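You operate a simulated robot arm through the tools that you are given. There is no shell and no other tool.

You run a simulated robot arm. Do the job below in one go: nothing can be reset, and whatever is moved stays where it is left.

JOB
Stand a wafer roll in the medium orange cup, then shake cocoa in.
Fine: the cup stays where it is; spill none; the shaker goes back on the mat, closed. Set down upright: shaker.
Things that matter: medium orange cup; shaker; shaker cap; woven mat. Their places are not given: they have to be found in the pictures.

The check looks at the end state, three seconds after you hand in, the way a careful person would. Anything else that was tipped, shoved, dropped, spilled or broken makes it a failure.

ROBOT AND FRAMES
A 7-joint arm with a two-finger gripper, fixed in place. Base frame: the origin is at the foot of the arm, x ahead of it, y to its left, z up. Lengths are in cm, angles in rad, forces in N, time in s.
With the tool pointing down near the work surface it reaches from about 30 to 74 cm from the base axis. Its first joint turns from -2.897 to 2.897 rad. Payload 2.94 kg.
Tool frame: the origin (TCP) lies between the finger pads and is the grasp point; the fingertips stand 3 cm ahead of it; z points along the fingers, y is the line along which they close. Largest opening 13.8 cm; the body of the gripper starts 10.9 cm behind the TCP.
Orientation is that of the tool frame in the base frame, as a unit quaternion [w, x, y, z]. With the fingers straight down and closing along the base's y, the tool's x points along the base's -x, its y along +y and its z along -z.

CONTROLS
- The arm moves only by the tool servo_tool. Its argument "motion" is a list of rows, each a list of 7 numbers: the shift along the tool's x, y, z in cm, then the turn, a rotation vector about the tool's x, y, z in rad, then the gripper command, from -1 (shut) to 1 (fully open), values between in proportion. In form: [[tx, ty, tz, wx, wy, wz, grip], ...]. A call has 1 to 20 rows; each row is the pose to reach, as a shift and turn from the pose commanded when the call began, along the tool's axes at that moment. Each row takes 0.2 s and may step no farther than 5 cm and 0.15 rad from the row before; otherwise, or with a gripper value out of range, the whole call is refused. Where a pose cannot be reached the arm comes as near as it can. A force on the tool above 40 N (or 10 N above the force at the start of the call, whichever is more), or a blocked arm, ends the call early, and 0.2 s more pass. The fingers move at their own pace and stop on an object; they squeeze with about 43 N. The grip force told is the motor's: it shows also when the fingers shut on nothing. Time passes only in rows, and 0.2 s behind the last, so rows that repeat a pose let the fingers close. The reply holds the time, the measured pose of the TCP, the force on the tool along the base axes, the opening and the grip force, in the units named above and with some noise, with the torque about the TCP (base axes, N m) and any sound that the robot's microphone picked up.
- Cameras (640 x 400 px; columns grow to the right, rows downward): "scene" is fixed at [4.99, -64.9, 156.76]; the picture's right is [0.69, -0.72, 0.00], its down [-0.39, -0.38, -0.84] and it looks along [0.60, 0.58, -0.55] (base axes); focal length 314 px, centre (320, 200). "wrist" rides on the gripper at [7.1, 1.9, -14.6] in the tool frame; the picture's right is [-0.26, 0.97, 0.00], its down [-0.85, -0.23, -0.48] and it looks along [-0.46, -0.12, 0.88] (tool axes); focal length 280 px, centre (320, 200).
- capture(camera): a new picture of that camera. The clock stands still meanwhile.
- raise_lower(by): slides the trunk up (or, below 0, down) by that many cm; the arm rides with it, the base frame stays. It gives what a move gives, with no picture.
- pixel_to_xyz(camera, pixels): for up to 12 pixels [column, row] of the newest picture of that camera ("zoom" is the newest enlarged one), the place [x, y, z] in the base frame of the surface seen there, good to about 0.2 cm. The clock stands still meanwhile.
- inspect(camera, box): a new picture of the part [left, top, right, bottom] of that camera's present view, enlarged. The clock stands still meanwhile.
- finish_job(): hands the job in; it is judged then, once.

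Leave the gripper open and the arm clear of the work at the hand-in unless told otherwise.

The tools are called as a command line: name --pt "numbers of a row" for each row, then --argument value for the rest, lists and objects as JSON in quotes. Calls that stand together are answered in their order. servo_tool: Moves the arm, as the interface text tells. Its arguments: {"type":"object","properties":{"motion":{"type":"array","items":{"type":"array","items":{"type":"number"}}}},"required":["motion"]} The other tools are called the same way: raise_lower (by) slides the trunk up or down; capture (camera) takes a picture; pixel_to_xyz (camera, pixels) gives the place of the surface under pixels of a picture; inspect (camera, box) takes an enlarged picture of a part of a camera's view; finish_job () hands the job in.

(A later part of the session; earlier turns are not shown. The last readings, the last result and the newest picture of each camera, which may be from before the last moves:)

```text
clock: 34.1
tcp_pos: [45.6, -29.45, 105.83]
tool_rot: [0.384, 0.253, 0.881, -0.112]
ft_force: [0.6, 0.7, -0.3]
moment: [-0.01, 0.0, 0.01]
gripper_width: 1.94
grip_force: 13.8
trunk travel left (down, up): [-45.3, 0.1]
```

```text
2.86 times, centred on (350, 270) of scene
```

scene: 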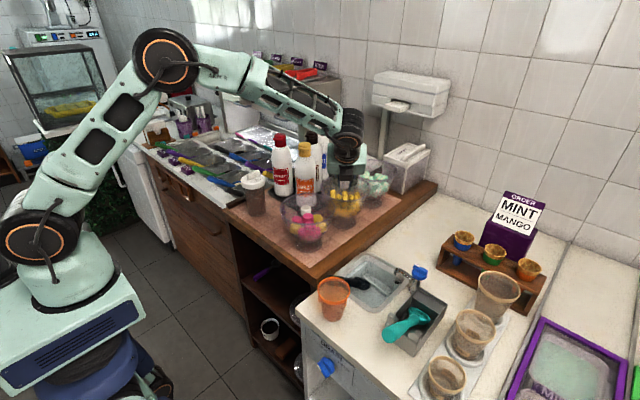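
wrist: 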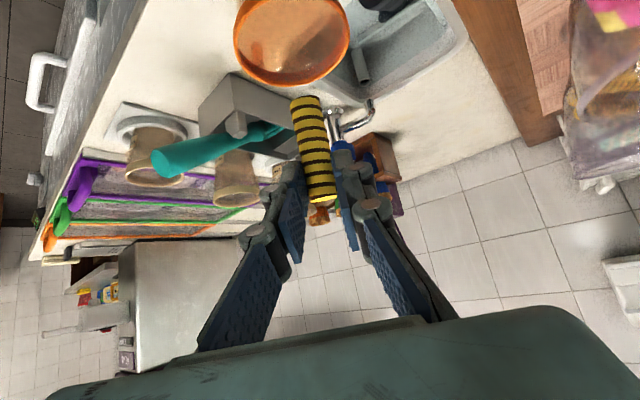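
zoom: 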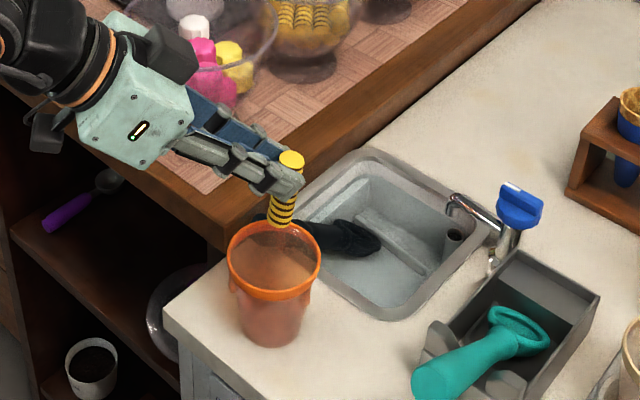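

The roll hangs upright, pointing down over the cup. I verify its position by measuring roll points in the wrist picture.

pixel_to_xyz --camera "wrist" --pixels '[[304, 100], [306, 108], [311, 135], [316, 160], [321, 190], [298, 120], [325, 150], [290, 45], [240, 40], [347, 40], [325, 203], [320, 203]]'

inspect --camera "wrist" --box '[220, 0, 380, 220]'

```text
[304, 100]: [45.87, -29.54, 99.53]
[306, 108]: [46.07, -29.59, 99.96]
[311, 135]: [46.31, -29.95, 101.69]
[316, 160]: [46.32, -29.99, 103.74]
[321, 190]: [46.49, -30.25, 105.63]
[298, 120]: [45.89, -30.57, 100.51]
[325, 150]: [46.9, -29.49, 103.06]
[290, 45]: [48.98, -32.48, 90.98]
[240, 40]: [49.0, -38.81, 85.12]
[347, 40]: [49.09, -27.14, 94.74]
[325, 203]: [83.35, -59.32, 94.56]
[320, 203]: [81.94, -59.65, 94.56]
```

```text
1.82 times, centred on (300, 110) of wrist
```

zoom: 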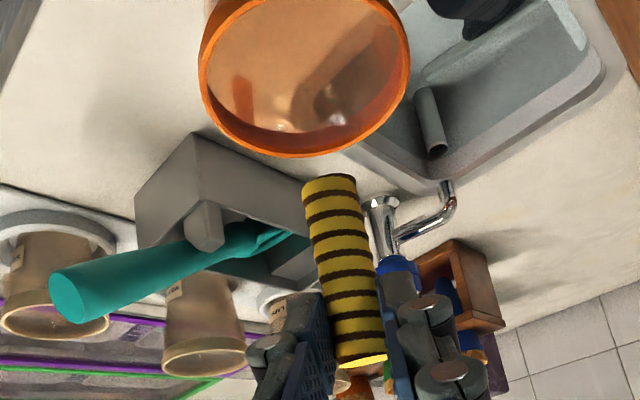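

The roll lines up with the cup centre (bottom at ≈(46.7,-30.1,99.3)). I lower straight down 11.2 cm into the cup.

servo_tool --pt "1.6 0 1.5 0 0 0 -0.75" --pt "3.2 0 3.0 0 0 0 -0.75" --pt "4.8 0 4.5 0 0 0 -0.75" --pt "6.2 0 5.8 0 0 0 -0.75" --pt "7.4 0 6.9 0 0 0 -0.75" --pt "8.19 0 7.64 0 0 0 -0.75" --pt "8.19 0 7.64 0 0 0 -0.75"

inspect --camera "scene" --box '[270, 220, 410, 340]'

capture --camera "wrist"

```text
clock: 35.7
tcp_pos: [45.69, -29.42, 94.68]
tool_rot: [0.385, 0.253, 0.881, -0.112]
ft_force: [-0.7, -0.1, 0.3]
moment: [0.01, -0.01, 0.0]
gripper_width: 1.92
grip_force: 13.7
trunk travel left (down, up): [-45.3, 0.1]
```

```text
3.33 times, centred on (340, 280) of scene
```

zoom: 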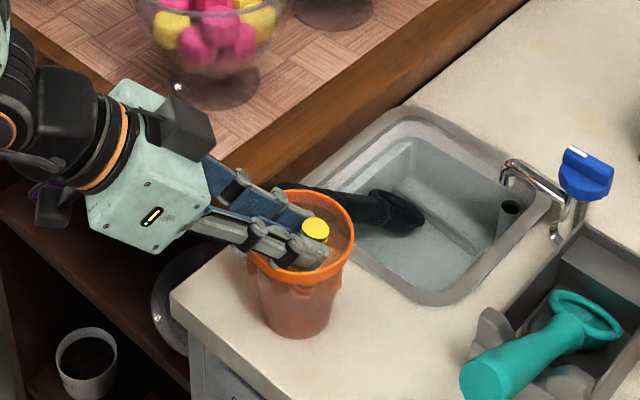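

```text
taken
```

wrist: 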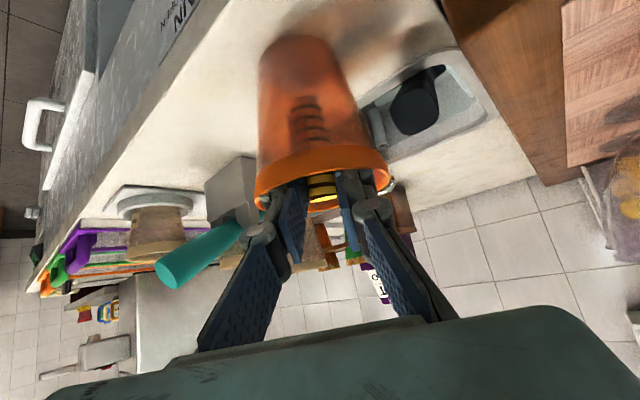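

The roll is inside the cup, no contact force. I open just slightly (to ~2.25 cm) so that it slides down between the pads without touching the rim.

servo_tool --pt "0 0 0 0 0 0 -0.7" --pt "0 0 0 0 0 0 -0.674" --pt "0 0 0 0 0 0 -0.674" --pt "0 0 0 0 0 0 -0.674"

inspect --camera "scene" --box '[270, 220, 410, 340]'

inspect --camera "wrist" --box '[220, 20, 420, 220]'

```text
clock: 36.7
tcp_pos: [45.68, -29.41, 94.8]
tool_rot: [0.385, 0.252, 0.881, -0.112]
ft_force: [0.4, -1.1, 0.0]
moment: [0.0, -0.02, -0.01]
gripper_width: 2.25
grip_force: 0.0
trunk travel left (down, up): [-45.3, 0.1]
```

```text
3.33 times, centred on (340, 280) of scene
```

zoom: 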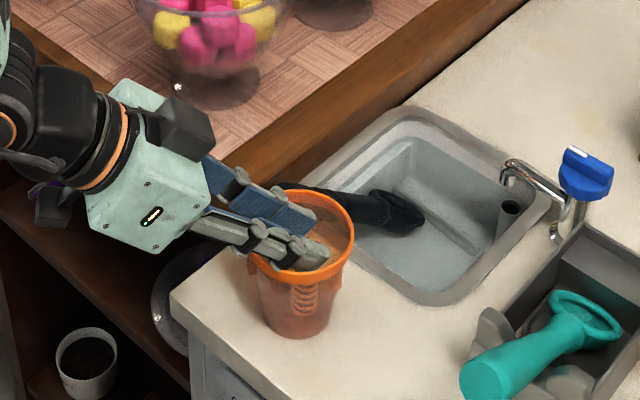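

```text
2.00 times, centred on (320, 120) of wrist
```

zoom: 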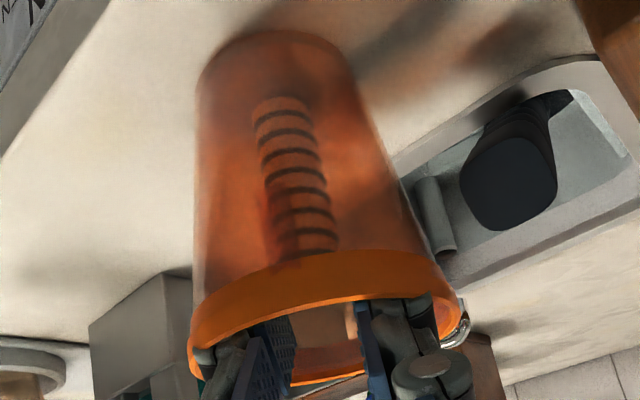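

The roll has dropped and stands in the cup. I withdraw backwards and upward along the tool axis.

servo_tool --pt "-0.3 0 -0.8 0 0 0 -0.674" --pt "-0.8 0 -2.5 0 0 0 -0.674" --pt "-1.5 0 -5.5 0 0 0 -0.674" --pt "-2.5 0 -9.5 0 0 0 -0.674" --pt "-3 0 -14 0 0 0 -0.674" --pt "-3 0 -17 0 0 0 -0.5" --pt "-3 0 -17 0 0 0 -0.5"

inspect --camera "scene" --box '[280, 250, 390, 340]'

capture --camera "wrist"

```text
clock: 38.3
tcp_pos: [40.7, -26.97, 109.11]
tool_rot: [0.384, 0.252, 0.881, -0.112]
ft_force: [0.6, -0.2, -0.2]
moment: [-0.02, -0.01, -0.03]
gripper_width: 3.45
grip_force: 0.1
out of reach, approached as far as the arm can: row 5, 6, 7
trunk travel left (down, up): [-45.3, 0.1]
```

```text
4.44 times, centred on (335, 295) of scene
```

zoom: 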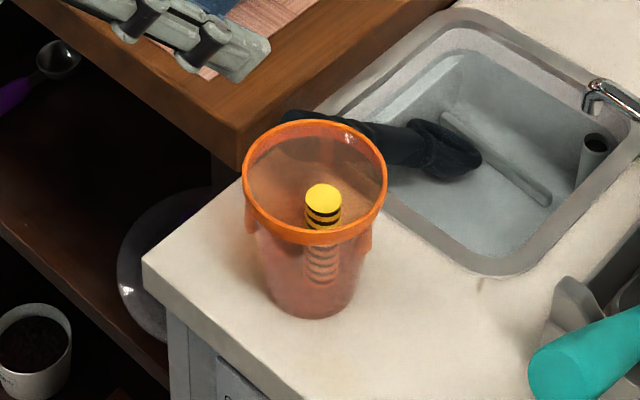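

```text
taken
```

wrist: 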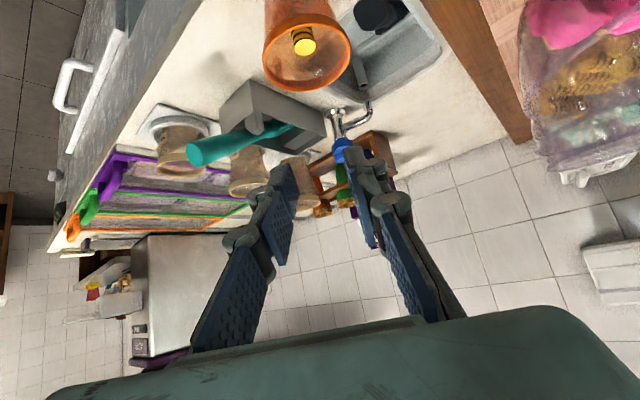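

The roll stands upright in the cup, cup unmoved. Next the shaker: I bring the tool back to vertical and up.

servo_tool --pt "-2 0 -0.8 0 0.13 0 -0.5" --pt "-4 0 -1.6 0 0.27 0 -0.5" --pt "-6 0 -2.4 0 0.41 0 -0.5" --pt "-8 0 -3.3 0 0.55 0 -0.5" --pt "-10.5 0 -4.2 0 0.69 0 -0.5" --pt "-12.9 0 -5.2 0 0.82 0 -0.5" --pt "-12.9 0 -5.2 0 0.82 0 -0.5"

```text
clock: 39.9
tcp_pos: [44.78, -29.4, 122.46]
tool_rot: [0.002, 0.277, 0.961, -0.001]
ft_force: [0.2, 0.8, 0.1]
moment: [0.0, 0.05, 0.02]
gripper_width: 3.48
grip_force: 0.1
out of reach, approached as far as the arm can: row 2
trunk travel left (down, up): [-45.3, 0.1]
```

I travel across to (52,18,119) turning so the closing direction is across the cap's bar knob.

servo_tool --pt "1.6 4 0 0 0 -0.04 -0.5" --pt "3.2 8 0 0 0 -0.08 -0.5" --pt "4.9 12 0 0 0 -0.12 -0.5" --pt "6.5 16 0.5 0 0 -0.16 -0.5" --pt "8.2 20 1 0 0 -0.2 -0.5" --pt "9.9 24 1.5 0 0 -0.24 -0.5" --pt "11.5 28 2 0 0 -0.28 -0.5" --pt "13.2 32 2.5 0 0 -0.31 -0.5" --pt "14.8 36 3 0 0 -0.34 -0.5" --pt "16.5 40 3.3 0 0 -0.37 -0.5" --pt "18.3 43.9 3.5 0 0 -0.405 -0.5" --pt "18.3 43.9 3.5 0 0 -0.405 -0.5"

inspect --camera "wrist" --box '[270, 110, 370, 200]'

```text
clock: 42.5
tcp_pos: [52.45, 17.26, 118.79]
tool_rot: [0.002, 0.077, 0.997, -0.002]
ft_force: [-0.6, 0.1, 0.3]
moment: [0.02, -0.01, -0.01]
gripper_width: 3.45
grip_force: 0.1
trunk travel left (down, up): [-45.3, 0.1]
```

```text
4.44 times, centred on (320, 155) of wrist
```

zoom: 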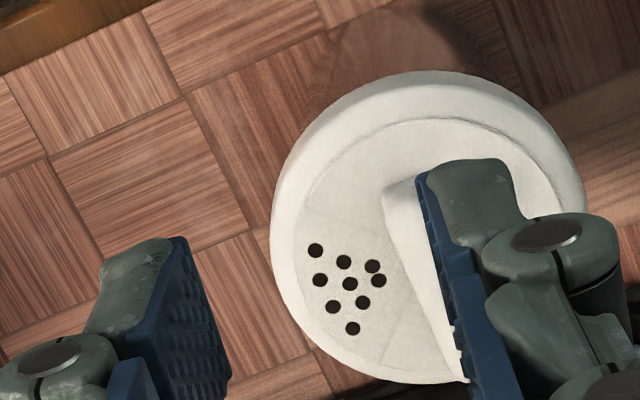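

I measure cap outline and knob points.

pixel_to_xyz --camera "zoom" --pixels '[[276, 220], [300, 150], [345, 100], [430, 74], [520, 105], [575, 165], [400, 200], [415, 240], [430, 290], [450, 350], [395, 185], [350, 285]]'

inspect --camera "scene" --box '[225, 160, 285, 225]'

```text
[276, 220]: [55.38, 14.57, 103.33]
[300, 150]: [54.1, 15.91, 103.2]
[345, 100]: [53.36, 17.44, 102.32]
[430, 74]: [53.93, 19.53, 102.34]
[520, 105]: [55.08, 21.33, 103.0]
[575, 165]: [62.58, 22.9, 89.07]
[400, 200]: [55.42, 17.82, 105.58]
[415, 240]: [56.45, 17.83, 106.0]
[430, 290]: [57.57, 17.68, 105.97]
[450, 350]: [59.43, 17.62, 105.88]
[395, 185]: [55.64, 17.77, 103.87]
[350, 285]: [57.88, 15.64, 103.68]
```

```text
6.15 times, centred on (255, 192) of scene
```

zoom: 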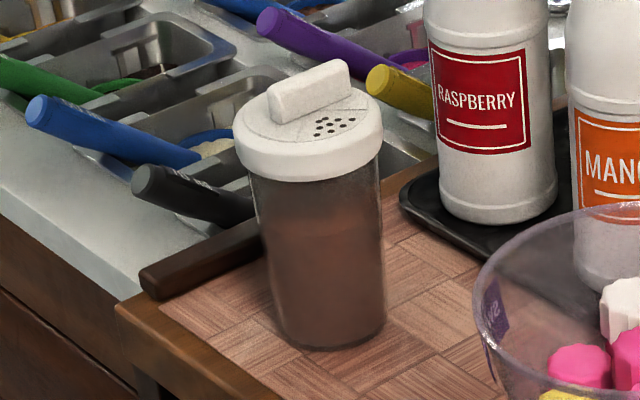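

I look closer at the hole sector for any window edge.

inspect --camera "wrist" --box '[325, 145, 375, 195]'

inspect --camera "scene" --box '[243, 167, 267, 185]'

```text
8.00 times, centred on (350, 170) of wrist
```

zoom: 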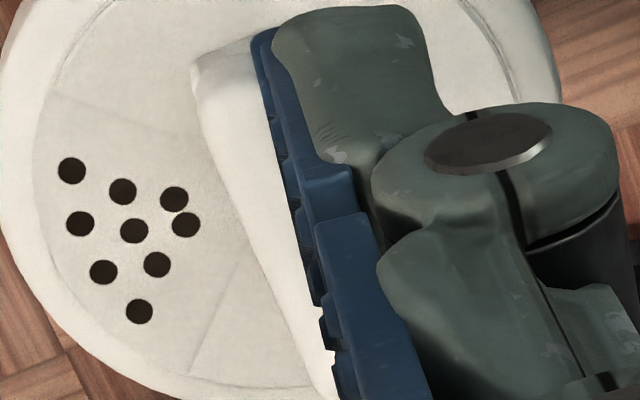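

```text
16.00 times, centred on (255, 176) of scene
```

zoom: 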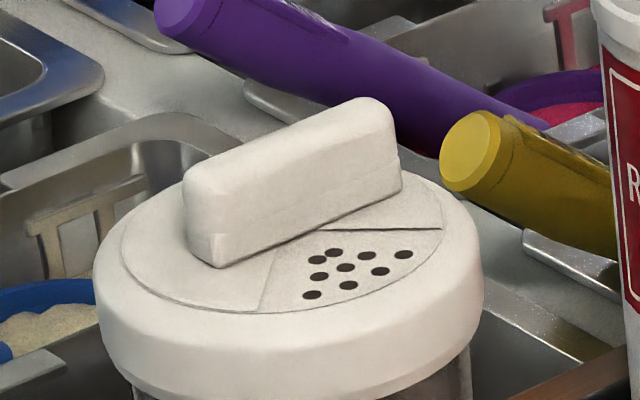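

The 16× view shows the knob disc has a cut-out sector and the holes lie exposed under it: the shaker is open now, so it must be carried upright, and closed at the end by turning the knob. I look at the surroundings for a side grasp.

capture --camera "wrist"

capture --camera "scene"

pixel_to_xyz --camera "scene" --pixels '[[245, 189], [268, 189], [246, 200], [268, 200], [249, 210], [267, 211], [258, 215], [238, 188], [240, 202], [248, 201], [232, 212], [270, 195]]'

```text
taken
```

wrist: 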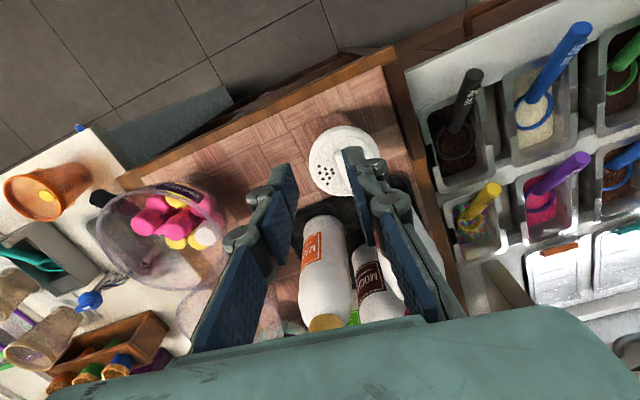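

```text
taken
```

scene: 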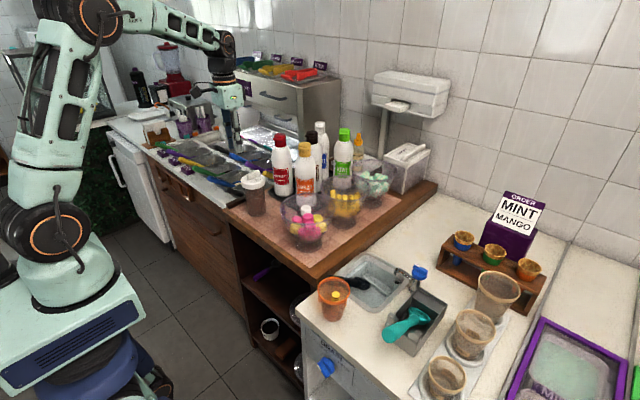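

```text
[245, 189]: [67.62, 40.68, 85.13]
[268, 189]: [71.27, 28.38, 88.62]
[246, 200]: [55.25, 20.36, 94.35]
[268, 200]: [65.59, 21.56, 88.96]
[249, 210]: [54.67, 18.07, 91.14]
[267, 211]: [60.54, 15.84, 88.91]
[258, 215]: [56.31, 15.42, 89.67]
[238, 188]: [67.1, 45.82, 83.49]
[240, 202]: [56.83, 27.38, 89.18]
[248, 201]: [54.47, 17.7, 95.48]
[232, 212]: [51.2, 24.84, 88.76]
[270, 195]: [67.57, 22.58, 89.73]
```

pixel_to_xyz --camera "wrist" --pixels '[[475, 75], [460, 120], [395, 60], [388, 50], [420, 150], [445, 230], [300, 85], [200, 128], [385, 75], [345, 100], [130, 170], [440, 110]]'

pixel_to_xyz --camera "wrist" --pixels '[[320, 225], [316, 208], [365, 250], [302, 230], [352, 115], [310, 115], [275, 130], [360, 200], [300, 200], [240, 180], [225, 215], [330, 320]]'

```text
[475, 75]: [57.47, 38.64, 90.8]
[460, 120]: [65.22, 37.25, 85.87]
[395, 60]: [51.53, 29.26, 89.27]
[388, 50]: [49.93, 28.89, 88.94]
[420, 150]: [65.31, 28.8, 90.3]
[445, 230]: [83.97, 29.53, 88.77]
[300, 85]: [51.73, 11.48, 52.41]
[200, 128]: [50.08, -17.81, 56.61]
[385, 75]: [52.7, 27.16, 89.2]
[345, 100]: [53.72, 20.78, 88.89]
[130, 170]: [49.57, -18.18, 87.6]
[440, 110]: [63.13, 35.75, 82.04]
```

```text
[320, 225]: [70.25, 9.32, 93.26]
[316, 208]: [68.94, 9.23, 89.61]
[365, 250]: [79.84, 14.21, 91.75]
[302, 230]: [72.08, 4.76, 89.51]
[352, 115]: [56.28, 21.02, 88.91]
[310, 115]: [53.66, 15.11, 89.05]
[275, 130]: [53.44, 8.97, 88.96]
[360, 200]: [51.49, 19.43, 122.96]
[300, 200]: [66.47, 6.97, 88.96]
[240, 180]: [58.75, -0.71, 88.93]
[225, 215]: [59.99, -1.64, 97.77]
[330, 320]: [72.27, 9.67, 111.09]
```

Free space around the shaker is good (wood top z=88.9, nothing tall within reach of the fingers). I'll use a horizontal side grasp, pointing along +x, so the wrist roll can pour. First I pull back to about (44,8,124) and square the yaw.

servo_tool --pt "1 -1 -2 0 0 -0.08 -0.5" --pt "3 -3 -4 0 0 -0.154 -0.3" --pt "5.5 -6 -5 0 0 -0.154 -0.1" --pt "8.2 -9 -5 0 0 -0.154 0.2" --pt "8.2 -9 -5 0 0 -0.154 0.2"

servo_tool --pt "0 0 0 0 -0.14 0 0.2" --pt "0 0 0 0 -0.28 0 0.2" --pt "0 0 0 0 -0.42 0 0.2" --pt "-1 0 0 0 -0.56 0 0.2" --pt "-2 0 0 0 -0.7 0 0.2" --pt "-3 0 0 0 -0.84 0 0.2" --pt "-4 0 0 0 -0.98 0 0.2" --pt "-5 0 1 0 -1.12 0 0.2" --pt "-6 0 2 0 -1.26 0 0.2" --pt "-7 0 3 0 -1.4 0 0.2" --pt "-8 0 4 0 -1.54 0 0.2" --pt "-8 0 5 0 -1.571 0 0.2" --pt "-8 0 5 0 -1.571 0 0.2"

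```text
clock: 43.7
tcp_pos: [42.96, 9.78, 123.58]
tool_rot: [0.001, 0.0, 1.0, -0.002]
ft_force: [0.4, 1.1, -1.3]
moment: [0.01, 0.02, 0.02]
gripper_width: 8.3
grip_force: 0.0
trunk travel left (down, up): [-45.3, 0.1]
```

```text
clock: 45.2
tcp_pos: [41.43, 23.19, 119.55]
tool_rot: [0.353, -0.142, 0.922, 0.072]
ft_force: [0.4, -0.5, 0.6]
moment: [0.05, 0.12, 0.09]
gripper_width: 8.25
grip_force: 0.1
trunk travel left (down, up): [-45.3, 0.1]
stopped in row 7: the arm was blocked; the commanded pose is now the measured one
```

Blocked midway: the arm is too folded at this close range. Let me look.

capture --camera "scene"

```text
taken
```

scene: 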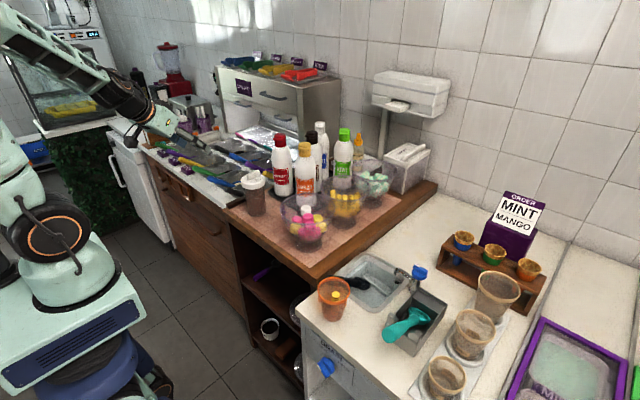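

I unfold: back to vertical tool at about (50,5,125).

servo_tool --pt "-1 -3.3 -0.5 0.025 0.121 0.049 0.2" --pt "-2 -6.6 -1 0.05 0.242 0.097 0.2" --pt "-3 -9.9 -1.5 0.074 0.363 0.146 0.2" --pt "-4 -13.2 -2 0.099 0.484 0.195 0.2" --pt "-5 -16.5 -2.5 0.123 0.605 0.243 0.2" --pt "-5.96 -19.8 -2.9 0.148 0.726 0.292 0.2" --pt "-5.96 -19.8 -2.9 0.148 0.726 0.292 0.2"

```text
clock: 46.8
tcp_pos: [49.52, 4.79, 126.38]
tool_rot: [0.012, 0.001, 1.0, 0.0]
ft_force: [-0.4, 0.8, -0.3]
moment: [0.02, -0.01, -0.01]
gripper_width: 8.29
grip_force: 0.1
trunk travel left (down, up): [-45.3, 0.1]
```

The forward tilt needs the shoulder lower. I step back to (41,6) in front of the counter and lower the trunk 30 cm (the hand will ride down to z≈97, over free floor space).

servo_tool --pt "3 0.5 -0.5 0 0 0 0.2" --pt "6 1 -1 0 0 0 0.2" --pt "8.5 1.2 -1 0 0 0 0.2" --pt "8.5 1.2 -1 0 0 0 0.2"

raise_lower --by -28

capture --camera "scene"

```text
clock: 47.8
tcp_pos: [40.95, 6.01, 127.17]
tool_rot: [0.012, 0.001, 1.0, 0.0]
ft_force: [0.1, -0.9, 0.3]
moment: [0.0, 0.01, -0.04]
gripper_width: 8.28
grip_force: 0.0
trunk travel left (down, up): [-45.3, 0.1]
```

```text
clock: 50.6
tcp_pos: [40.96, 5.88, 99.14]
tool_rot: [0.013, 0.001, 1.0, 0.0]
ft_force: [-0.3, -0.5, 0.2]
moment: [0.02, 0.0, -0.02]
gripper_width: 8.29
grip_force: 0.1
trunk travel left (down, up): [-17.3, 28.1]
```

```text
taken
```

scene: 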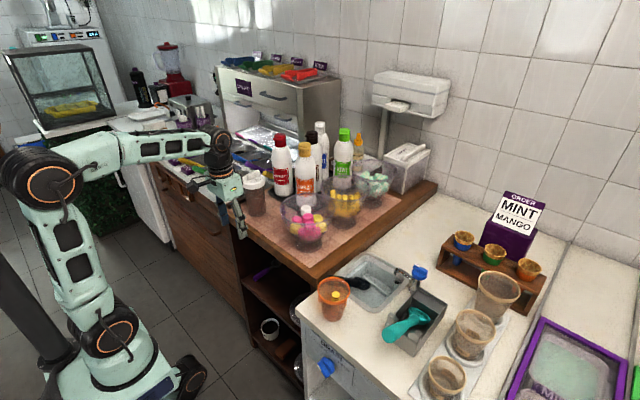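

The elbow posture looks right now. I tilt the tool to horizontal while rising to z≈110 and x≈46.

servo_tool --pt "0 0 -2 0 -0.14 0 0.2" --pt "0 0 -4 0 -0.28 0 0.2" --pt "-1 0 -6 0 -0.42 0 0.2" --pt "-1.5 0 -8 0 -0.56 0 0.2" --pt "-2 0 -10 0 -0.7 0 0.2" --pt "-3 0 -11 0 -0.84 0 0.2" --pt "-3.5 0 -11 0 -0.98 0 0.2" --pt "-4 0 -11 0 -1.12 0 0.2" --pt "-4.5 0 -11 0 -1.26 0 0.2" --pt "-5 0 -11 0 -1.4 0 0.2" --pt "-5 0 -11 0 -1.54 0 0.2" --pt "-5 0 -11 0 -1.571 0 0.2" --pt "-5 0 -11 0 -1.571 0 0.2"

capture --camera "scene"

```text
clock: 52.9
tcp_pos: [44.2, 13.04, 111.24]
tool_rot: [0.654, -0.056, 0.752, 0.057]
ft_force: [0.2, -0.7, 0.0]
moment: [0.01, 0.07, 0.01]
gripper_width: 8.26
grip_force: 0.1
out of reach, approached as far as the arm can: row 10, 11
trunk travel left (down, up): [-17.3, 28.1]
stopped in row 11: the arm was blocked; the commanded pose is now the measured one
```

```text
taken
```

scene: 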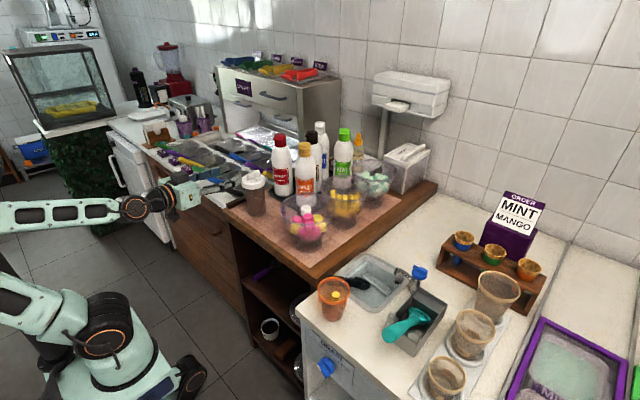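

Almost horizontal; it stalled since the hand is too close to the body. I push forward ~11 cm at z≈111 (above the shaker's top, short of the bottles), then finish the turn.

servo_tool --pt "-0.5 -0.7 3 0 0 0 0.2" --pt "-1.0 -1.5 6 0.03 -0.02 0 0.2" --pt "-1.4 -2.2 9 0.08 -0.07 0 0.2" --pt "-1.77 -2.74 10.35 0.12 -0.1 0 0.2" --pt "-1.77 -2.74 10.35 0.16 -0.139 0 0.2" --pt "-1.77 -2.74 10.35 0.16 -0.139 0 0.2"

capture --camera "wrist"

```text
clock: 53.5
tcp_pos: [43.59, 20.75, 115.88]
tool_rot: [0.699, -0.131, 0.698, 0.09]
ft_force: [-0.7, 0.4, 1.1]
moment: [0.0, 0.01, -0.01]
gripper_width: 8.26
grip_force: 0.0
trunk travel left (down, up): [-17.3, 28.1]
stopped in row 3: the arm was blocked; the commanded pose is now the measured one
```

```text
taken
```

wrist: 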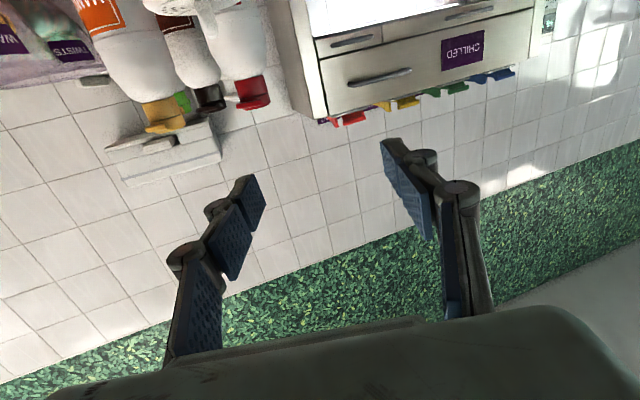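

This is a wrist singularity (hand in line with forearm). I'll instead use a 75° forward lean with the trunk at its lowest, which keeps the wrist well bent. First I lean back to 60° pointing radially (azimuth 17°) at about (48,15,118).

servo_tool --pt "-0.3 -1.2 0.4 0 0.09 0.01 0.2" --pt "-0.6 -2.4 0.8 0 0.18 0.02 0.2" --pt "-0.9 -3.6 1.2 0 0.27 0.03 0.2" --pt "-1.2 -4.8 1.6 0 0.36 0.04 0.2" --pt "-1.4 -6 2.0 0 0.45 0.05 0.2" --pt "-1.63 -6.9 2.4 0.0 0.516 0.061 0.2" --pt "-1.63 -6.9 2.4 0.0 0.516 0.061 0.2"

```text
clock: 55.1
tcp_pos: [48.08, 14.77, 118.81]
tool_rot: [0.502, -0.125, 0.853, 0.073]
ft_force: [-1.5, -0.3, -0.6]
moment: [0.01, 0.01, 0.04]
gripper_width: 8.28
grip_force: 0.1
trunk travel left (down, up): [-17.3, 28.1]
```

Good pose. I retreat 3 cm and lower the trunk by 16 cm.

servo_tool --pt "0 0 -2 0 0 0 0.2" --pt "0 0 -3 0 0 0 0.2" --pt "0 0 -3 0 0 0 0.2"

raise_lower --by -16

capture --camera "scene"

capture --camera "wrist"

```text
clock: 55.9
tcp_pos: [45.77, 13.73, 119.9]
tool_rot: [0.498, -0.122, 0.856, 0.07]
ft_force: [0.6, -0.6, -0.4]
moment: [-0.01, 0.02, 0.02]
gripper_width: 8.28
grip_force: 0.0
trunk travel left (down, up): [-17.3, 28.1]
```

```text
clock: 57.7
tcp_pos: [45.82, 13.78, 103.98]
tool_rot: [0.499, -0.124, 0.855, 0.072]
ft_force: [0.7, 0.4, 0.7]
moment: [0.02, 0.0, 0.02]
gripper_width: 8.29
grip_force: 0.1
trunk travel left (down, up): [-1.3, 44.1]
```

```text
taken
```

scene: 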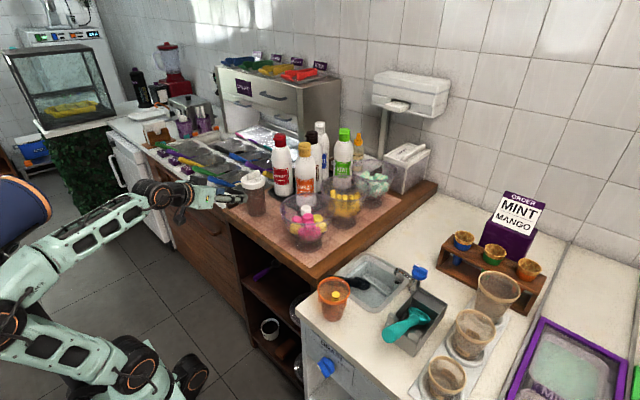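

```text
taken
```

wrist: 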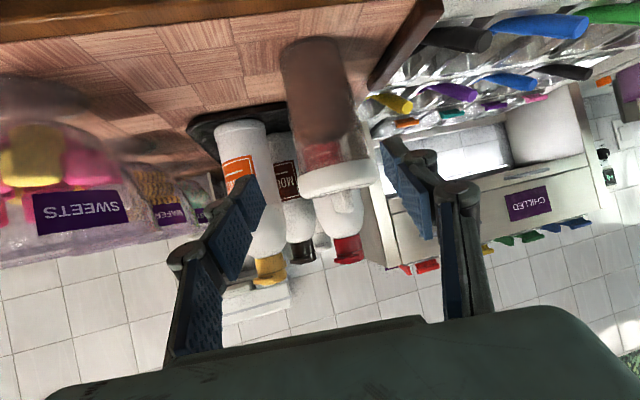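

The shaker stands between the fingers in view. I tilt to 75° and lower to a pre-grasp 9 cm before the shaker at z≈96.

servo_tool --pt "1.0 0.1 1.3 -0.003 -0.06 -0.001 0.2" --pt "2.2 0.2 2.8 -0.006 -0.12 -0.002 0.2" --pt "3.5 0.35 4.5 -0.01 -0.18 -0.003 0.2" --pt "4.6 0.5 5.9 -0.013 -0.24 -0.004 0.2" --pt "5.3 0.53 6.77 -0.0134 -0.2527 -0.0046 0.2" --pt "5.3 0.53 6.77 -0.0134 -0.2527 -0.0046 0.2"

capture --camera "wrist"

inspect --camera "scene" --box '[130, 140, 310, 260]'

```text
clock: 59.3
tcp_pos: [46.05, 19.62, 98.34]
tool_rot: [0.614, -0.155, 0.763, 0.127]
ft_force: [-0.1, 0.4, -0.5]
moment: [-0.03, 0.03, -0.02]
gripper_width: 8.26
grip_force: 0.0
trunk travel left (down, up): [-1.3, 44.1]
stopped in row 6: the arm was blocked; the commanded pose is now the measured one
```

```text
taken
```

wrist: 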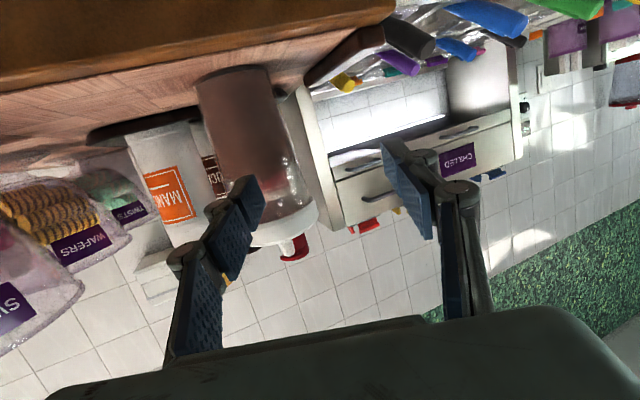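

```text
3.33 times, centred on (220, 200) of scene
```

zoom: 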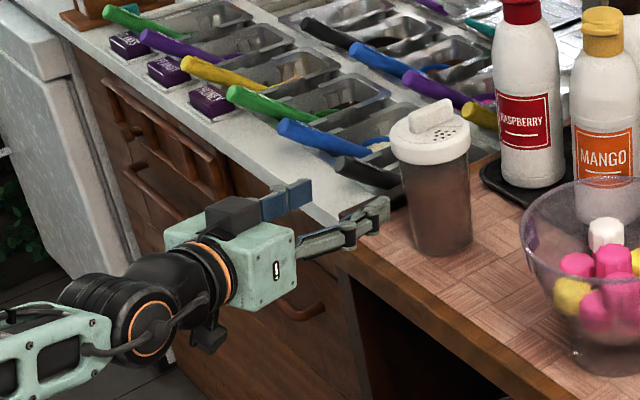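

Blocked by the same straight-wrist problem, so a forward-pointing grasp is unsuitable. New plan: approach the shaker from its left with the tool pointing sideways (wrist bent 90°, no singularity). First I return to vertical, rising to about (46,11,116).

servo_tool --pt "-1.7 -0.7 -0.7 0.028 0.134 0.034 0.2" --pt "-3.4 -1.4 -1.4 0.055 0.267 0.067 0.2" --pt "-5.1 -2.2 -2.1 0.083 0.401 0.101 0.2" --pt "-6.8 -2.9 -2.8 0.11 0.534 0.135 0.2" --pt "-8.5 -3.6 -3.5 0.138 0.668 0.169 0.2" --pt "-10.2 -4.4 -4.1 0.166 0.802 0.202 0.2" --pt "-11.9 -5.1 -4.8 0.193 0.935 0.236 0.2" --pt "-13.6 -5.8 -5.5 0.221 1.069 0.27 0.2" --pt "-15.3 -6.5 -6.2 0.248 1.202 0.303 0.2" --pt "-16.9 -7.3 -6.9 0.276 1.336 0.337 0.2" --pt "-16.9 -7.3 -6.9 0.276 1.336 0.337 0.2"

raise_lower --by 20

capture --camera "scene"

```text
clock: 61.7
tcp_pos: [40.67, 9.85, 106.22]
tool_rot: [0.015, 0.001, 1.0, 0.003]
ft_force: [-1.1, -1.0, 0.9]
moment: [0.01, -0.13, -0.01]
gripper_width: 8.29
grip_force: 0.1
out of reach, approached as far as the arm can: row 8, 9, 10, 11
trunk travel left (down, up): [-1.3, 44.1]
```

```text
clock: 63.9
tcp_pos: [40.72, 9.79, 126.12]
tool_rot: [0.015, 0.001, 1.0, 0.004]
ft_force: [-0.7, -0.8, 0.5]
moment: [0.0, -0.01, 0.01]
gripper_width: 8.29
grip_force: 0.0
trunk travel left (down, up): [-21.3, 24.1]
```

```text
taken
```

scene: 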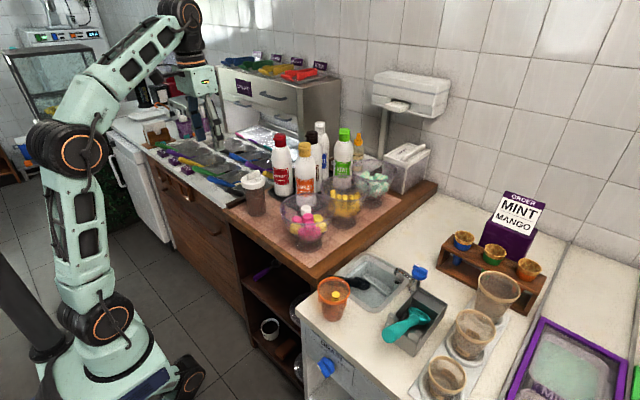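

Shoulder is low here; raising the trunk 18 cm makes the forearm slope down. Then I'll yaw −55° and move to the shaker's left side, staying high.

raise_lower --by 18

servo_tool --pt "-1 2 3 0 0 0.12 0.2" --pt "-2 4 6 0 0 0.24 0.2" --pt "-3 6 9 0 0 0.36 0.2" --pt "-4 8 12 0 0 0.48 0.2" --pt "-5 10.5 15 0 0 0.6 0.2" --pt "-6 13 18 0 0 0.72 0.2" --pt "-7 15.5 21 0 0 0.84 0.2" --pt "-7.5 18 24 0 0 0.96 0.2" --pt "-7.5 18 24 0 0 0.96 0.2"

```text
clock: 65.9
tcp_pos: [40.88, 9.85, 144.03]
tool_rot: [0.014, 0.001, 1.0, 0.003]
ft_force: [-0.7, -0.1, -0.3]
moment: [-0.03, 0.01, 0.0]
gripper_width: 8.28
grip_force: 0.0
trunk travel left (down, up): [-39.3, 6.1]
```

```text
clock: 67.9
tcp_pos: [48.88, 27.91, 120.49]
tool_rot: [0.011, 0.463, 0.886, 0.01]
ft_force: [0.1, -0.4, 0.2]
moment: [0.0, 0.01, -0.02]
gripper_width: 8.28
grip_force: 0.1
trunk travel left (down, up): [-39.3, 6.1]
```

Now I tilt 70° forward along azimuth −55° (sideways to the arm), staying at z≈115.

servo_tool --pt "0 0 0.5 0 -0.14 0 0.2" --pt "0 0 1 0 -0.28 0 0.2" --pt "0 0 1.5 0 -0.42 0 0.2" --pt "0 0 2 0 -0.56 0 0.2" --pt "0 0 2.5 0 -0.7 0 0.2" --pt "0 0 3 0 -0.84 0 0.2" --pt "0 0 3.5 0 -0.98 0 0.2" --pt "0 0 4 0 -1.1 0 0.2" --pt "0 0 5 0 -1.22 0 0.2" --pt "0 0 5 0 -1.22 0 0.2"

capture --camera "scene"

capture --camera "wrist"

```text
clock: 70.1
tcp_pos: [49.25, 28.04, 115.5]
tool_rot: [0.518, 0.384, 0.72, -0.258]
ft_force: [-0.1, -0.6, -0.2]
moment: [0.0, 0.04, 0.03]
gripper_width: 8.25
grip_force: 0.1
trunk travel left (down, up): [-39.3, 6.1]
```

```text
taken
```

scene: 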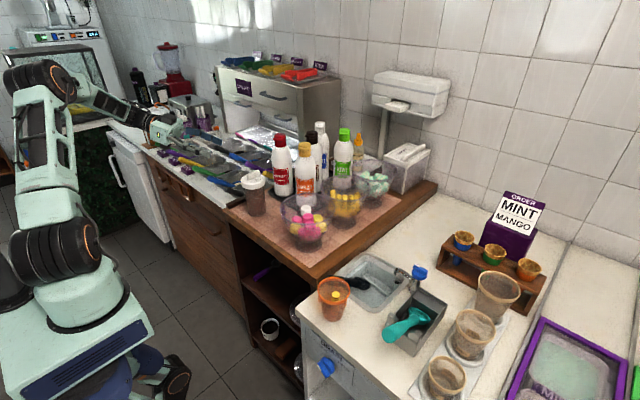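

```text
taken
```

wrist: 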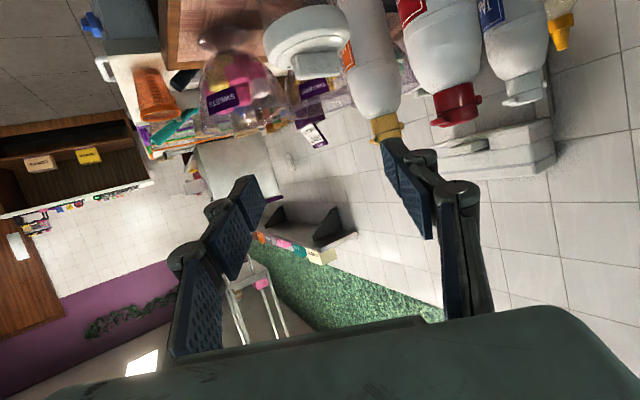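

The sideways pose works smoothly. Before touching the open shaker I rehearse empty-handed: travel to the cup pour location (45.5,-27.5,113) with yaw to −75°.

servo_tool --pt "-1 -2.7 3.2 0.025 0 0.009 0.2" --pt "-2 -5.4 6.4 0.05 0 0.018 0.2" --pt "-3 -8.1 9.6 0.076 0 0.027 0.2" --pt "-4 -10.7 12.8 0.1 0 0.036 0.2" --pt "-5 -13.4 16 0.127 0 0.045 0.2" --pt "-6 -16.1 19.2 0.152 0 0.054 0.2" --pt "-7 -18.8 22.4 0.178 0 0.062 0.2" --pt "-8 -21.5 25.6 0.2 0 0.071 0.2" --pt "-9 -24.2 28.8 0.23 0 0.08 0.2" --pt "-10 -26.8 32 0.255 0 0.089 0.2" --pt "-11 -29.5 35 0.28 -0.005 0.098 0.2" --pt "-12 -32.2 38.3 0.305 -0.007 0.107 0.2" --pt "-12.9 -34.9 41.5 0.33 -0.009 0.116 0.2" --pt "-12.9 -34.9 41.5 0.33 -0.009 0.116 0.2"

capture --camera "scene"

```text
clock: 73.1
tcp_pos: [45.56, -27.87, 112.89]
tool_rot: [0.465, 0.503, 0.643, -0.343]
ft_force: [0.2, -0.2, 0.5]
moment: [0.0, 0.04, 0.03]
gripper_width: 8.29
grip_force: 0.1
trunk travel left (down, up): [-39.3, 6.1]
```

```text
taken
```

scene: 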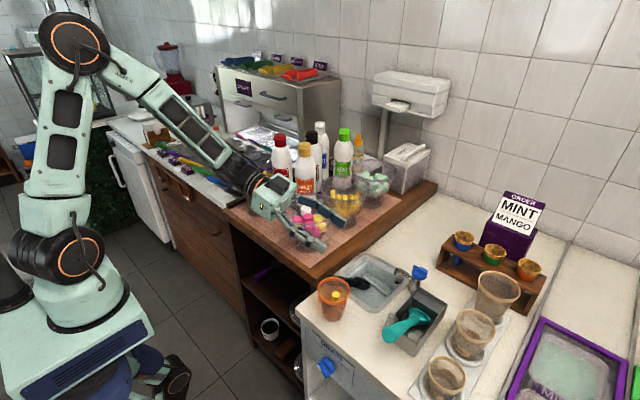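

Exactly reached. Rehearse the wrist roll of about −170° in place.

servo_tool --pt "0 0 0 0 0 -0.148 0.2" --pt "0 0 0 0 0 -0.296 0.2" --pt "0 0 0 0 0 -0.444 0.2" --pt "0 0 0 0 0 -0.592 0.2" --pt "0 0 0 0 0 -0.74 0.2" --pt "0 0 0 0 0 -0.888 0.2" --pt "0 0 0 0 0 -1.036 0.2" --pt "0 0 0 0 0 -1.184 0.2" --pt "0 0 0 0 0 -1.332 0.2" --pt "0 0 0 0 0 -1.48 0.2" --pt "0 0 0 0 0 -1.628 0.2" --pt "0 0 0 0 0 -1.776 0.2" --pt "0 0 0 0 0 -1.924 0.2" --pt "0 0 0 0 0 -2.072 0.2" --pt "0 0 0 0 0 -2.22 0.2" --pt "0 0 0 0 0 -2.368 0.2" --pt "0 0 0 0 0 -2.516 0.2" --pt "0 0 0 0 0 -2.664 0.2" --pt "0 0 0 0 0 -2.812 0.2" --pt "0 0 0 0 0 -2.96 0.2"

capture --camera "scene"

```text
clock: 77.3
tcp_pos: [45.61, -27.51, 112.79]
tool_rot: [0.301, 0.595, -0.559, 0.493]
ft_force: [0.7, -0.6, 0.0]
moment: [0.01, -0.02, 0.01]
gripper_width: 8.25
grip_force: 0.0
trunk travel left (down, up): [-39.3, 6.1]
```

```text
taken
```

scene: 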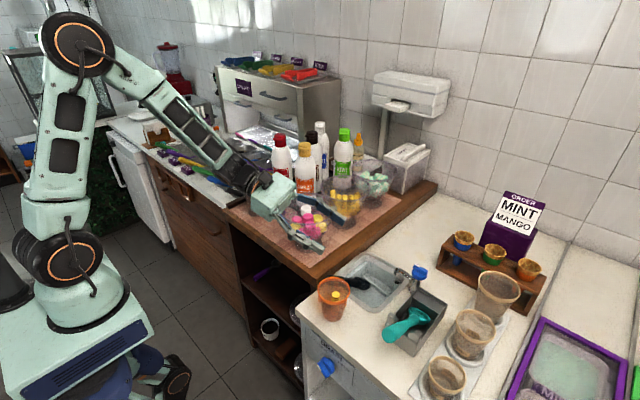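

The roll works cleanly. I also rehearse lowering 5.5 cm and leveling the tool to ~85° in this rolled state.

servo_tool --pt "-1.5 0.3 0.5 0 0.08 -0.05 0.2" --pt "-3 0.6 1.1 0 0.16 -0.1 0.2" --pt "-5.08 1.06 1.83 0 0.24 -0.15 0.2" --pt "-5.08 1.06 1.83 0 0.26 -0.18 0.2" --pt "-5.08 1.06 1.83 0 0.26 -0.18 0.2"

```text
clock: 78.5
tcp_pos: [45.5, -27.49, 107.39]
tool_rot: [0.415, 0.572, -0.462, 0.537]
ft_force: [0.6, -0.6, 0.3]
moment: [0.02, 0.03, 0.03]
gripper_width: 8.29
grip_force: 0.1
trunk travel left (down, up): [-39.3, 6.1]
```

All feasible. I now unroll and go back up (empty), ready to fetch the shaker.

servo_tool --pt "1.5 0 -0.1 0 0 0.14 0.2" --pt "3 0 -0.2 0 0 0.29 0.2" --pt "4.5 0 -0.3 0 0 0.44 0.2" --pt "6 -0.1 -0.5 0 0 0.588 0.2" --pt "6 -0.1 -0.5 0 0 0.736 0.2" --pt "6 -0.1 -0.5 0 0 0.884 0.2" --pt "6 -0.1 -0.5 0 0 1.032 0.2" --pt "6 -0.1 -0.5 0 0 1.18 0.2" --pt "6 -0.1 -0.5 0 0 1.328 0.2" --pt "6 -0.1 -0.5 0 0 1.476 0.2" --pt "6 -0.1 -0.5 0 0 1.624 0.2" --pt "6 -0.1 -0.5 0 0 1.772 0.2" --pt "6 -0.1 -0.5 0 0 1.92 0.2" --pt "6 -0.1 -0.5 0 0 2.068 0.2" --pt "6 -0.1 -0.5 0 0 2.216 0.2" --pt "6 -0.1 -0.5 0 0 2.364 0.2" --pt "6 -0.1 -0.5 0 0 2.512 0.2" --pt "6 -0.1 -0.5 0 0 2.66 0.2" --pt "6 -0.1 -0.5 0 0 2.808 0.2" --pt "6 -0.1 -0.5 0 0 2.956 0.2"

```text
clock: 82.7
tcp_pos: [45.51, -27.52, 113.32]
tool_rot: [0.498, 0.406, 0.613, -0.459]
ft_force: [0.4, 0.3, -0.1]
moment: [-0.01, -0.01, -0.01]
gripper_width: 8.26
grip_force: 0.1
trunk travel left (down, up): [-39.3, 6.1]
```

Unrolled. I travel back to the shaker's left side (50,29,113) with orientation β=−55°, tilt 75°.

servo_tool --pt "0.1 1.4 -4.1 -0.029 0.011 0.007 0.2" --pt "0.2 2.8 -8.2 -0.058 0.023 0.014 0.2" --pt "0.35 4.2 -12.4 -0.087 0.034 0.022 0.2" --pt "0.5 5.7 -16.5 -0.116 0.046 0.029 0.2" --pt "0.6 7.1 -20.6 -0.145 0.057 0.036 0.2" --pt "0.7 8.5 -24.7 -0.174 0.068 0.043 0.2" --pt "0.8 9.9 -28.9 -0.204 0.08 0.051 0.2" --pt "0.9 11.3 -33 -0.233 0.091 0.058 0.2" --pt "1.0 12.7 -37.1 -0.262 0.102 0.065 0.2" --pt "1.1 14.1 -41.2 -0.29 0.114 0.072 0.2" --pt "1.3 15.6 -45.3 -0.32 0.125 0.08 0.2" --pt "1.4 17 -49.5 -0.349 0.137 0.087 0.2" --pt "1.5 18.4 -53.6 -0.378 0.148 0.094 0.2" --pt "1.5 18.4 -53.6 -0.378 0.148 0.094 0.2"

capture --camera "wrist"

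```text
clock: 85.7
tcp_pos: [49.92, 29.17, 113.14]
tool_rot: [0.539, 0.366, 0.704, -0.283]
ft_force: [1.1, 0.7, 0.4]
moment: [0.01, 0.01, 0.03]
gripper_width: 8.27
grip_force: 0.2
trunk travel left (down, up): [-39.3, 6.1]
```

```text
taken
```

wrist: 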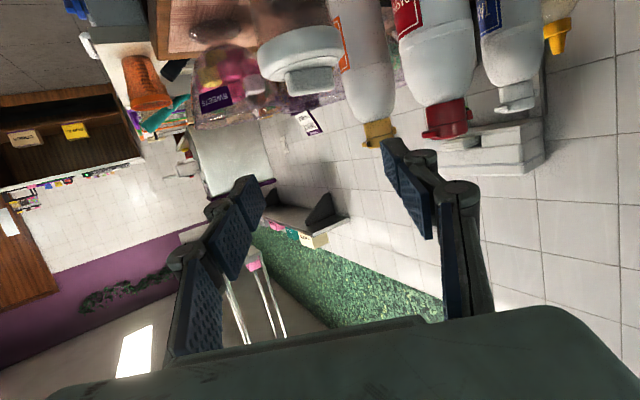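

I descend to the pre-grasp, 10 cm short of the shaker at z≈96.5.

servo_tool --pt "3.8 -0.1 1.9 0 0 0 0.2" --pt "7.6 -0.2 3.8 0 0 0 0.2" --pt "11.4 -0.3 5.7 0 0 0 0.2" --pt "14 -0.37 7.1 0 0 0 0.2" --pt "15.1 -0.37 7.67 0 0 0 0.2" --pt "15.1 -0.37 7.67 0 0 0 0.2"

capture --camera "wrist"

inspect --camera "scene" --box '[130, 110, 310, 230]'

```text
clock: 87.1
tcp_pos: [51.77, 25.75, 96.65]
tool_rot: [0.539, 0.366, 0.704, -0.282]
ft_force: [0.5, 0.4, 0.0]
moment: [-0.02, 0.04, 0.02]
gripper_width: 8.28
grip_force: 0.1
trunk travel left (down, up): [-39.3, 6.1]
```

```text
taken
```

wrist: 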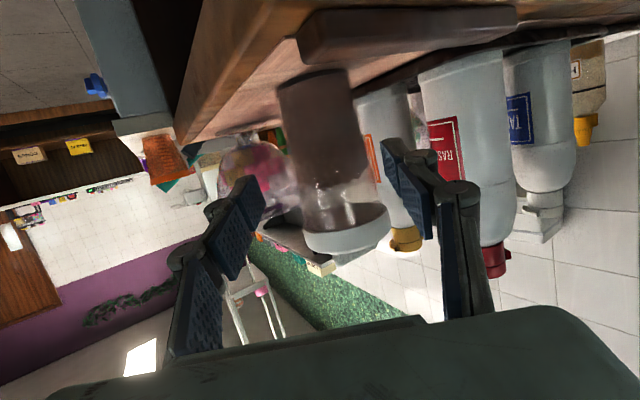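

```text
3.33 times, centred on (220, 170) of scene
```

zoom: 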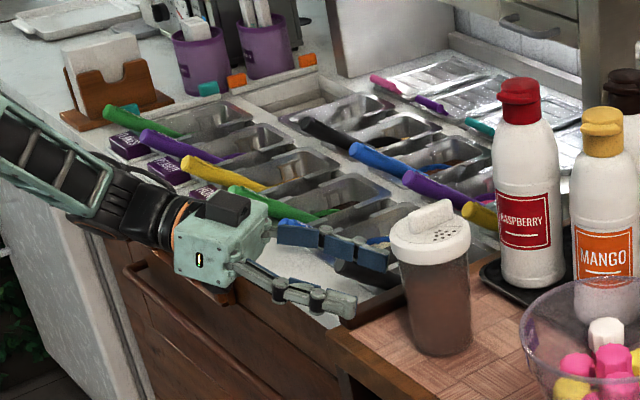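

Shaker body is centred between the fingers. I measure its surface from here to refine the axis.

pixel_to_xyz --camera "wrist" --pixels '[[325, 140], [300, 140], [350, 135], [290, 110], [330, 105], [320, 170], [310, 165], [345, 245], [360, 230], [310, 250], [372, 130], [318, 90]]'

```text
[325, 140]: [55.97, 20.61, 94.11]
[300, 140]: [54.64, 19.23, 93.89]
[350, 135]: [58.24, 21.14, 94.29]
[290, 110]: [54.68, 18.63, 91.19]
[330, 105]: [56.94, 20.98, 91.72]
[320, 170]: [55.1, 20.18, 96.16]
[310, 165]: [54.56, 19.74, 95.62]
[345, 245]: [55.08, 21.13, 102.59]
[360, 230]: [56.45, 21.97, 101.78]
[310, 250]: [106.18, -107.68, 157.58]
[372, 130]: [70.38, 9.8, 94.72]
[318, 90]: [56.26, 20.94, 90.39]
```

Axis ≈(57.4,18.1). I advance 9.5 cm horizontally around the shaker.

servo_tool --pt "-0.6 0.1 2.5 0 0 0 0.2" --pt "-1.1 0.2 4.8 0 0 0 0.2" --pt "-1.6 0.22 7 0 0 0 0.2" --pt "-2.0 0.22 8.5 0 0 0 0.2" --pt "-2.17 0.22 9.26 0 0 0 0.2" --pt "-2.17 0.22 9.26 0 0 0 0.2"

capture --camera "wrist"

inspect --camera "scene" --box '[190, 140, 310, 230]'

```text
clock: 88.5
tcp_pos: [57.56, 18.14, 96.29]
tool_rot: [0.538, 0.367, 0.704, -0.283]
ft_force: [-0.2, 0.6, -0.3]
moment: [0.0, 0.01, -0.03]
gripper_width: 8.28
grip_force: 0.0
trunk travel left (down, up): [-39.3, 6.1]
```

```text
taken
```

wrist: 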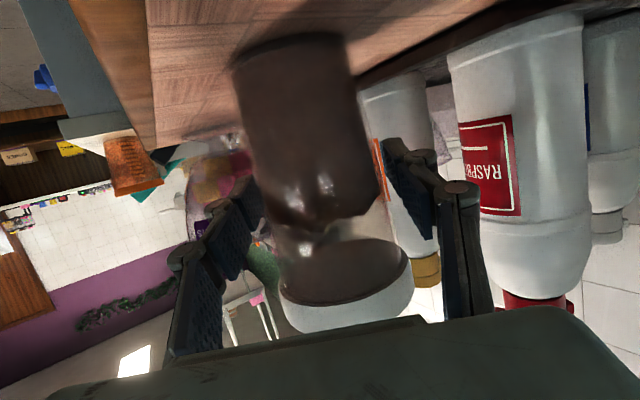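

```text
4.44 times, centred on (250, 185) of scene
```

zoom: 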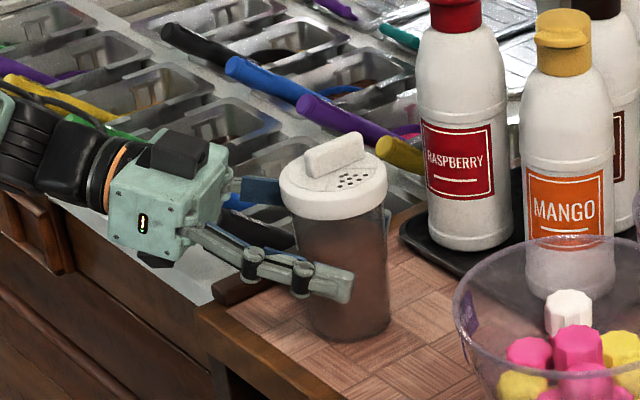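

Well placed. I close gently and read the width and force.

servo_tool --pt "0 0 0 0 0 0 0.0" --pt "0 0 0 0 0 0 -0.1" --pt "0 0 0 0 0 0 -0.18" --pt "0 0 0 0 0 0 -0.22" --pt "0 0 0 0 0 0 -0.22"

```text
clock: 89.7
tcp_pos: [57.58, 18.08, 96.4]
tool_rot: [0.539, 0.367, 0.704, -0.283]
ft_force: [1.4, 0.8, -0.1]
moment: [0.09, -0.11, -0.01]
gripper_width: 7.03
grip_force: 42.7
trunk travel left (down, up): [-39.3, 6.1]
```

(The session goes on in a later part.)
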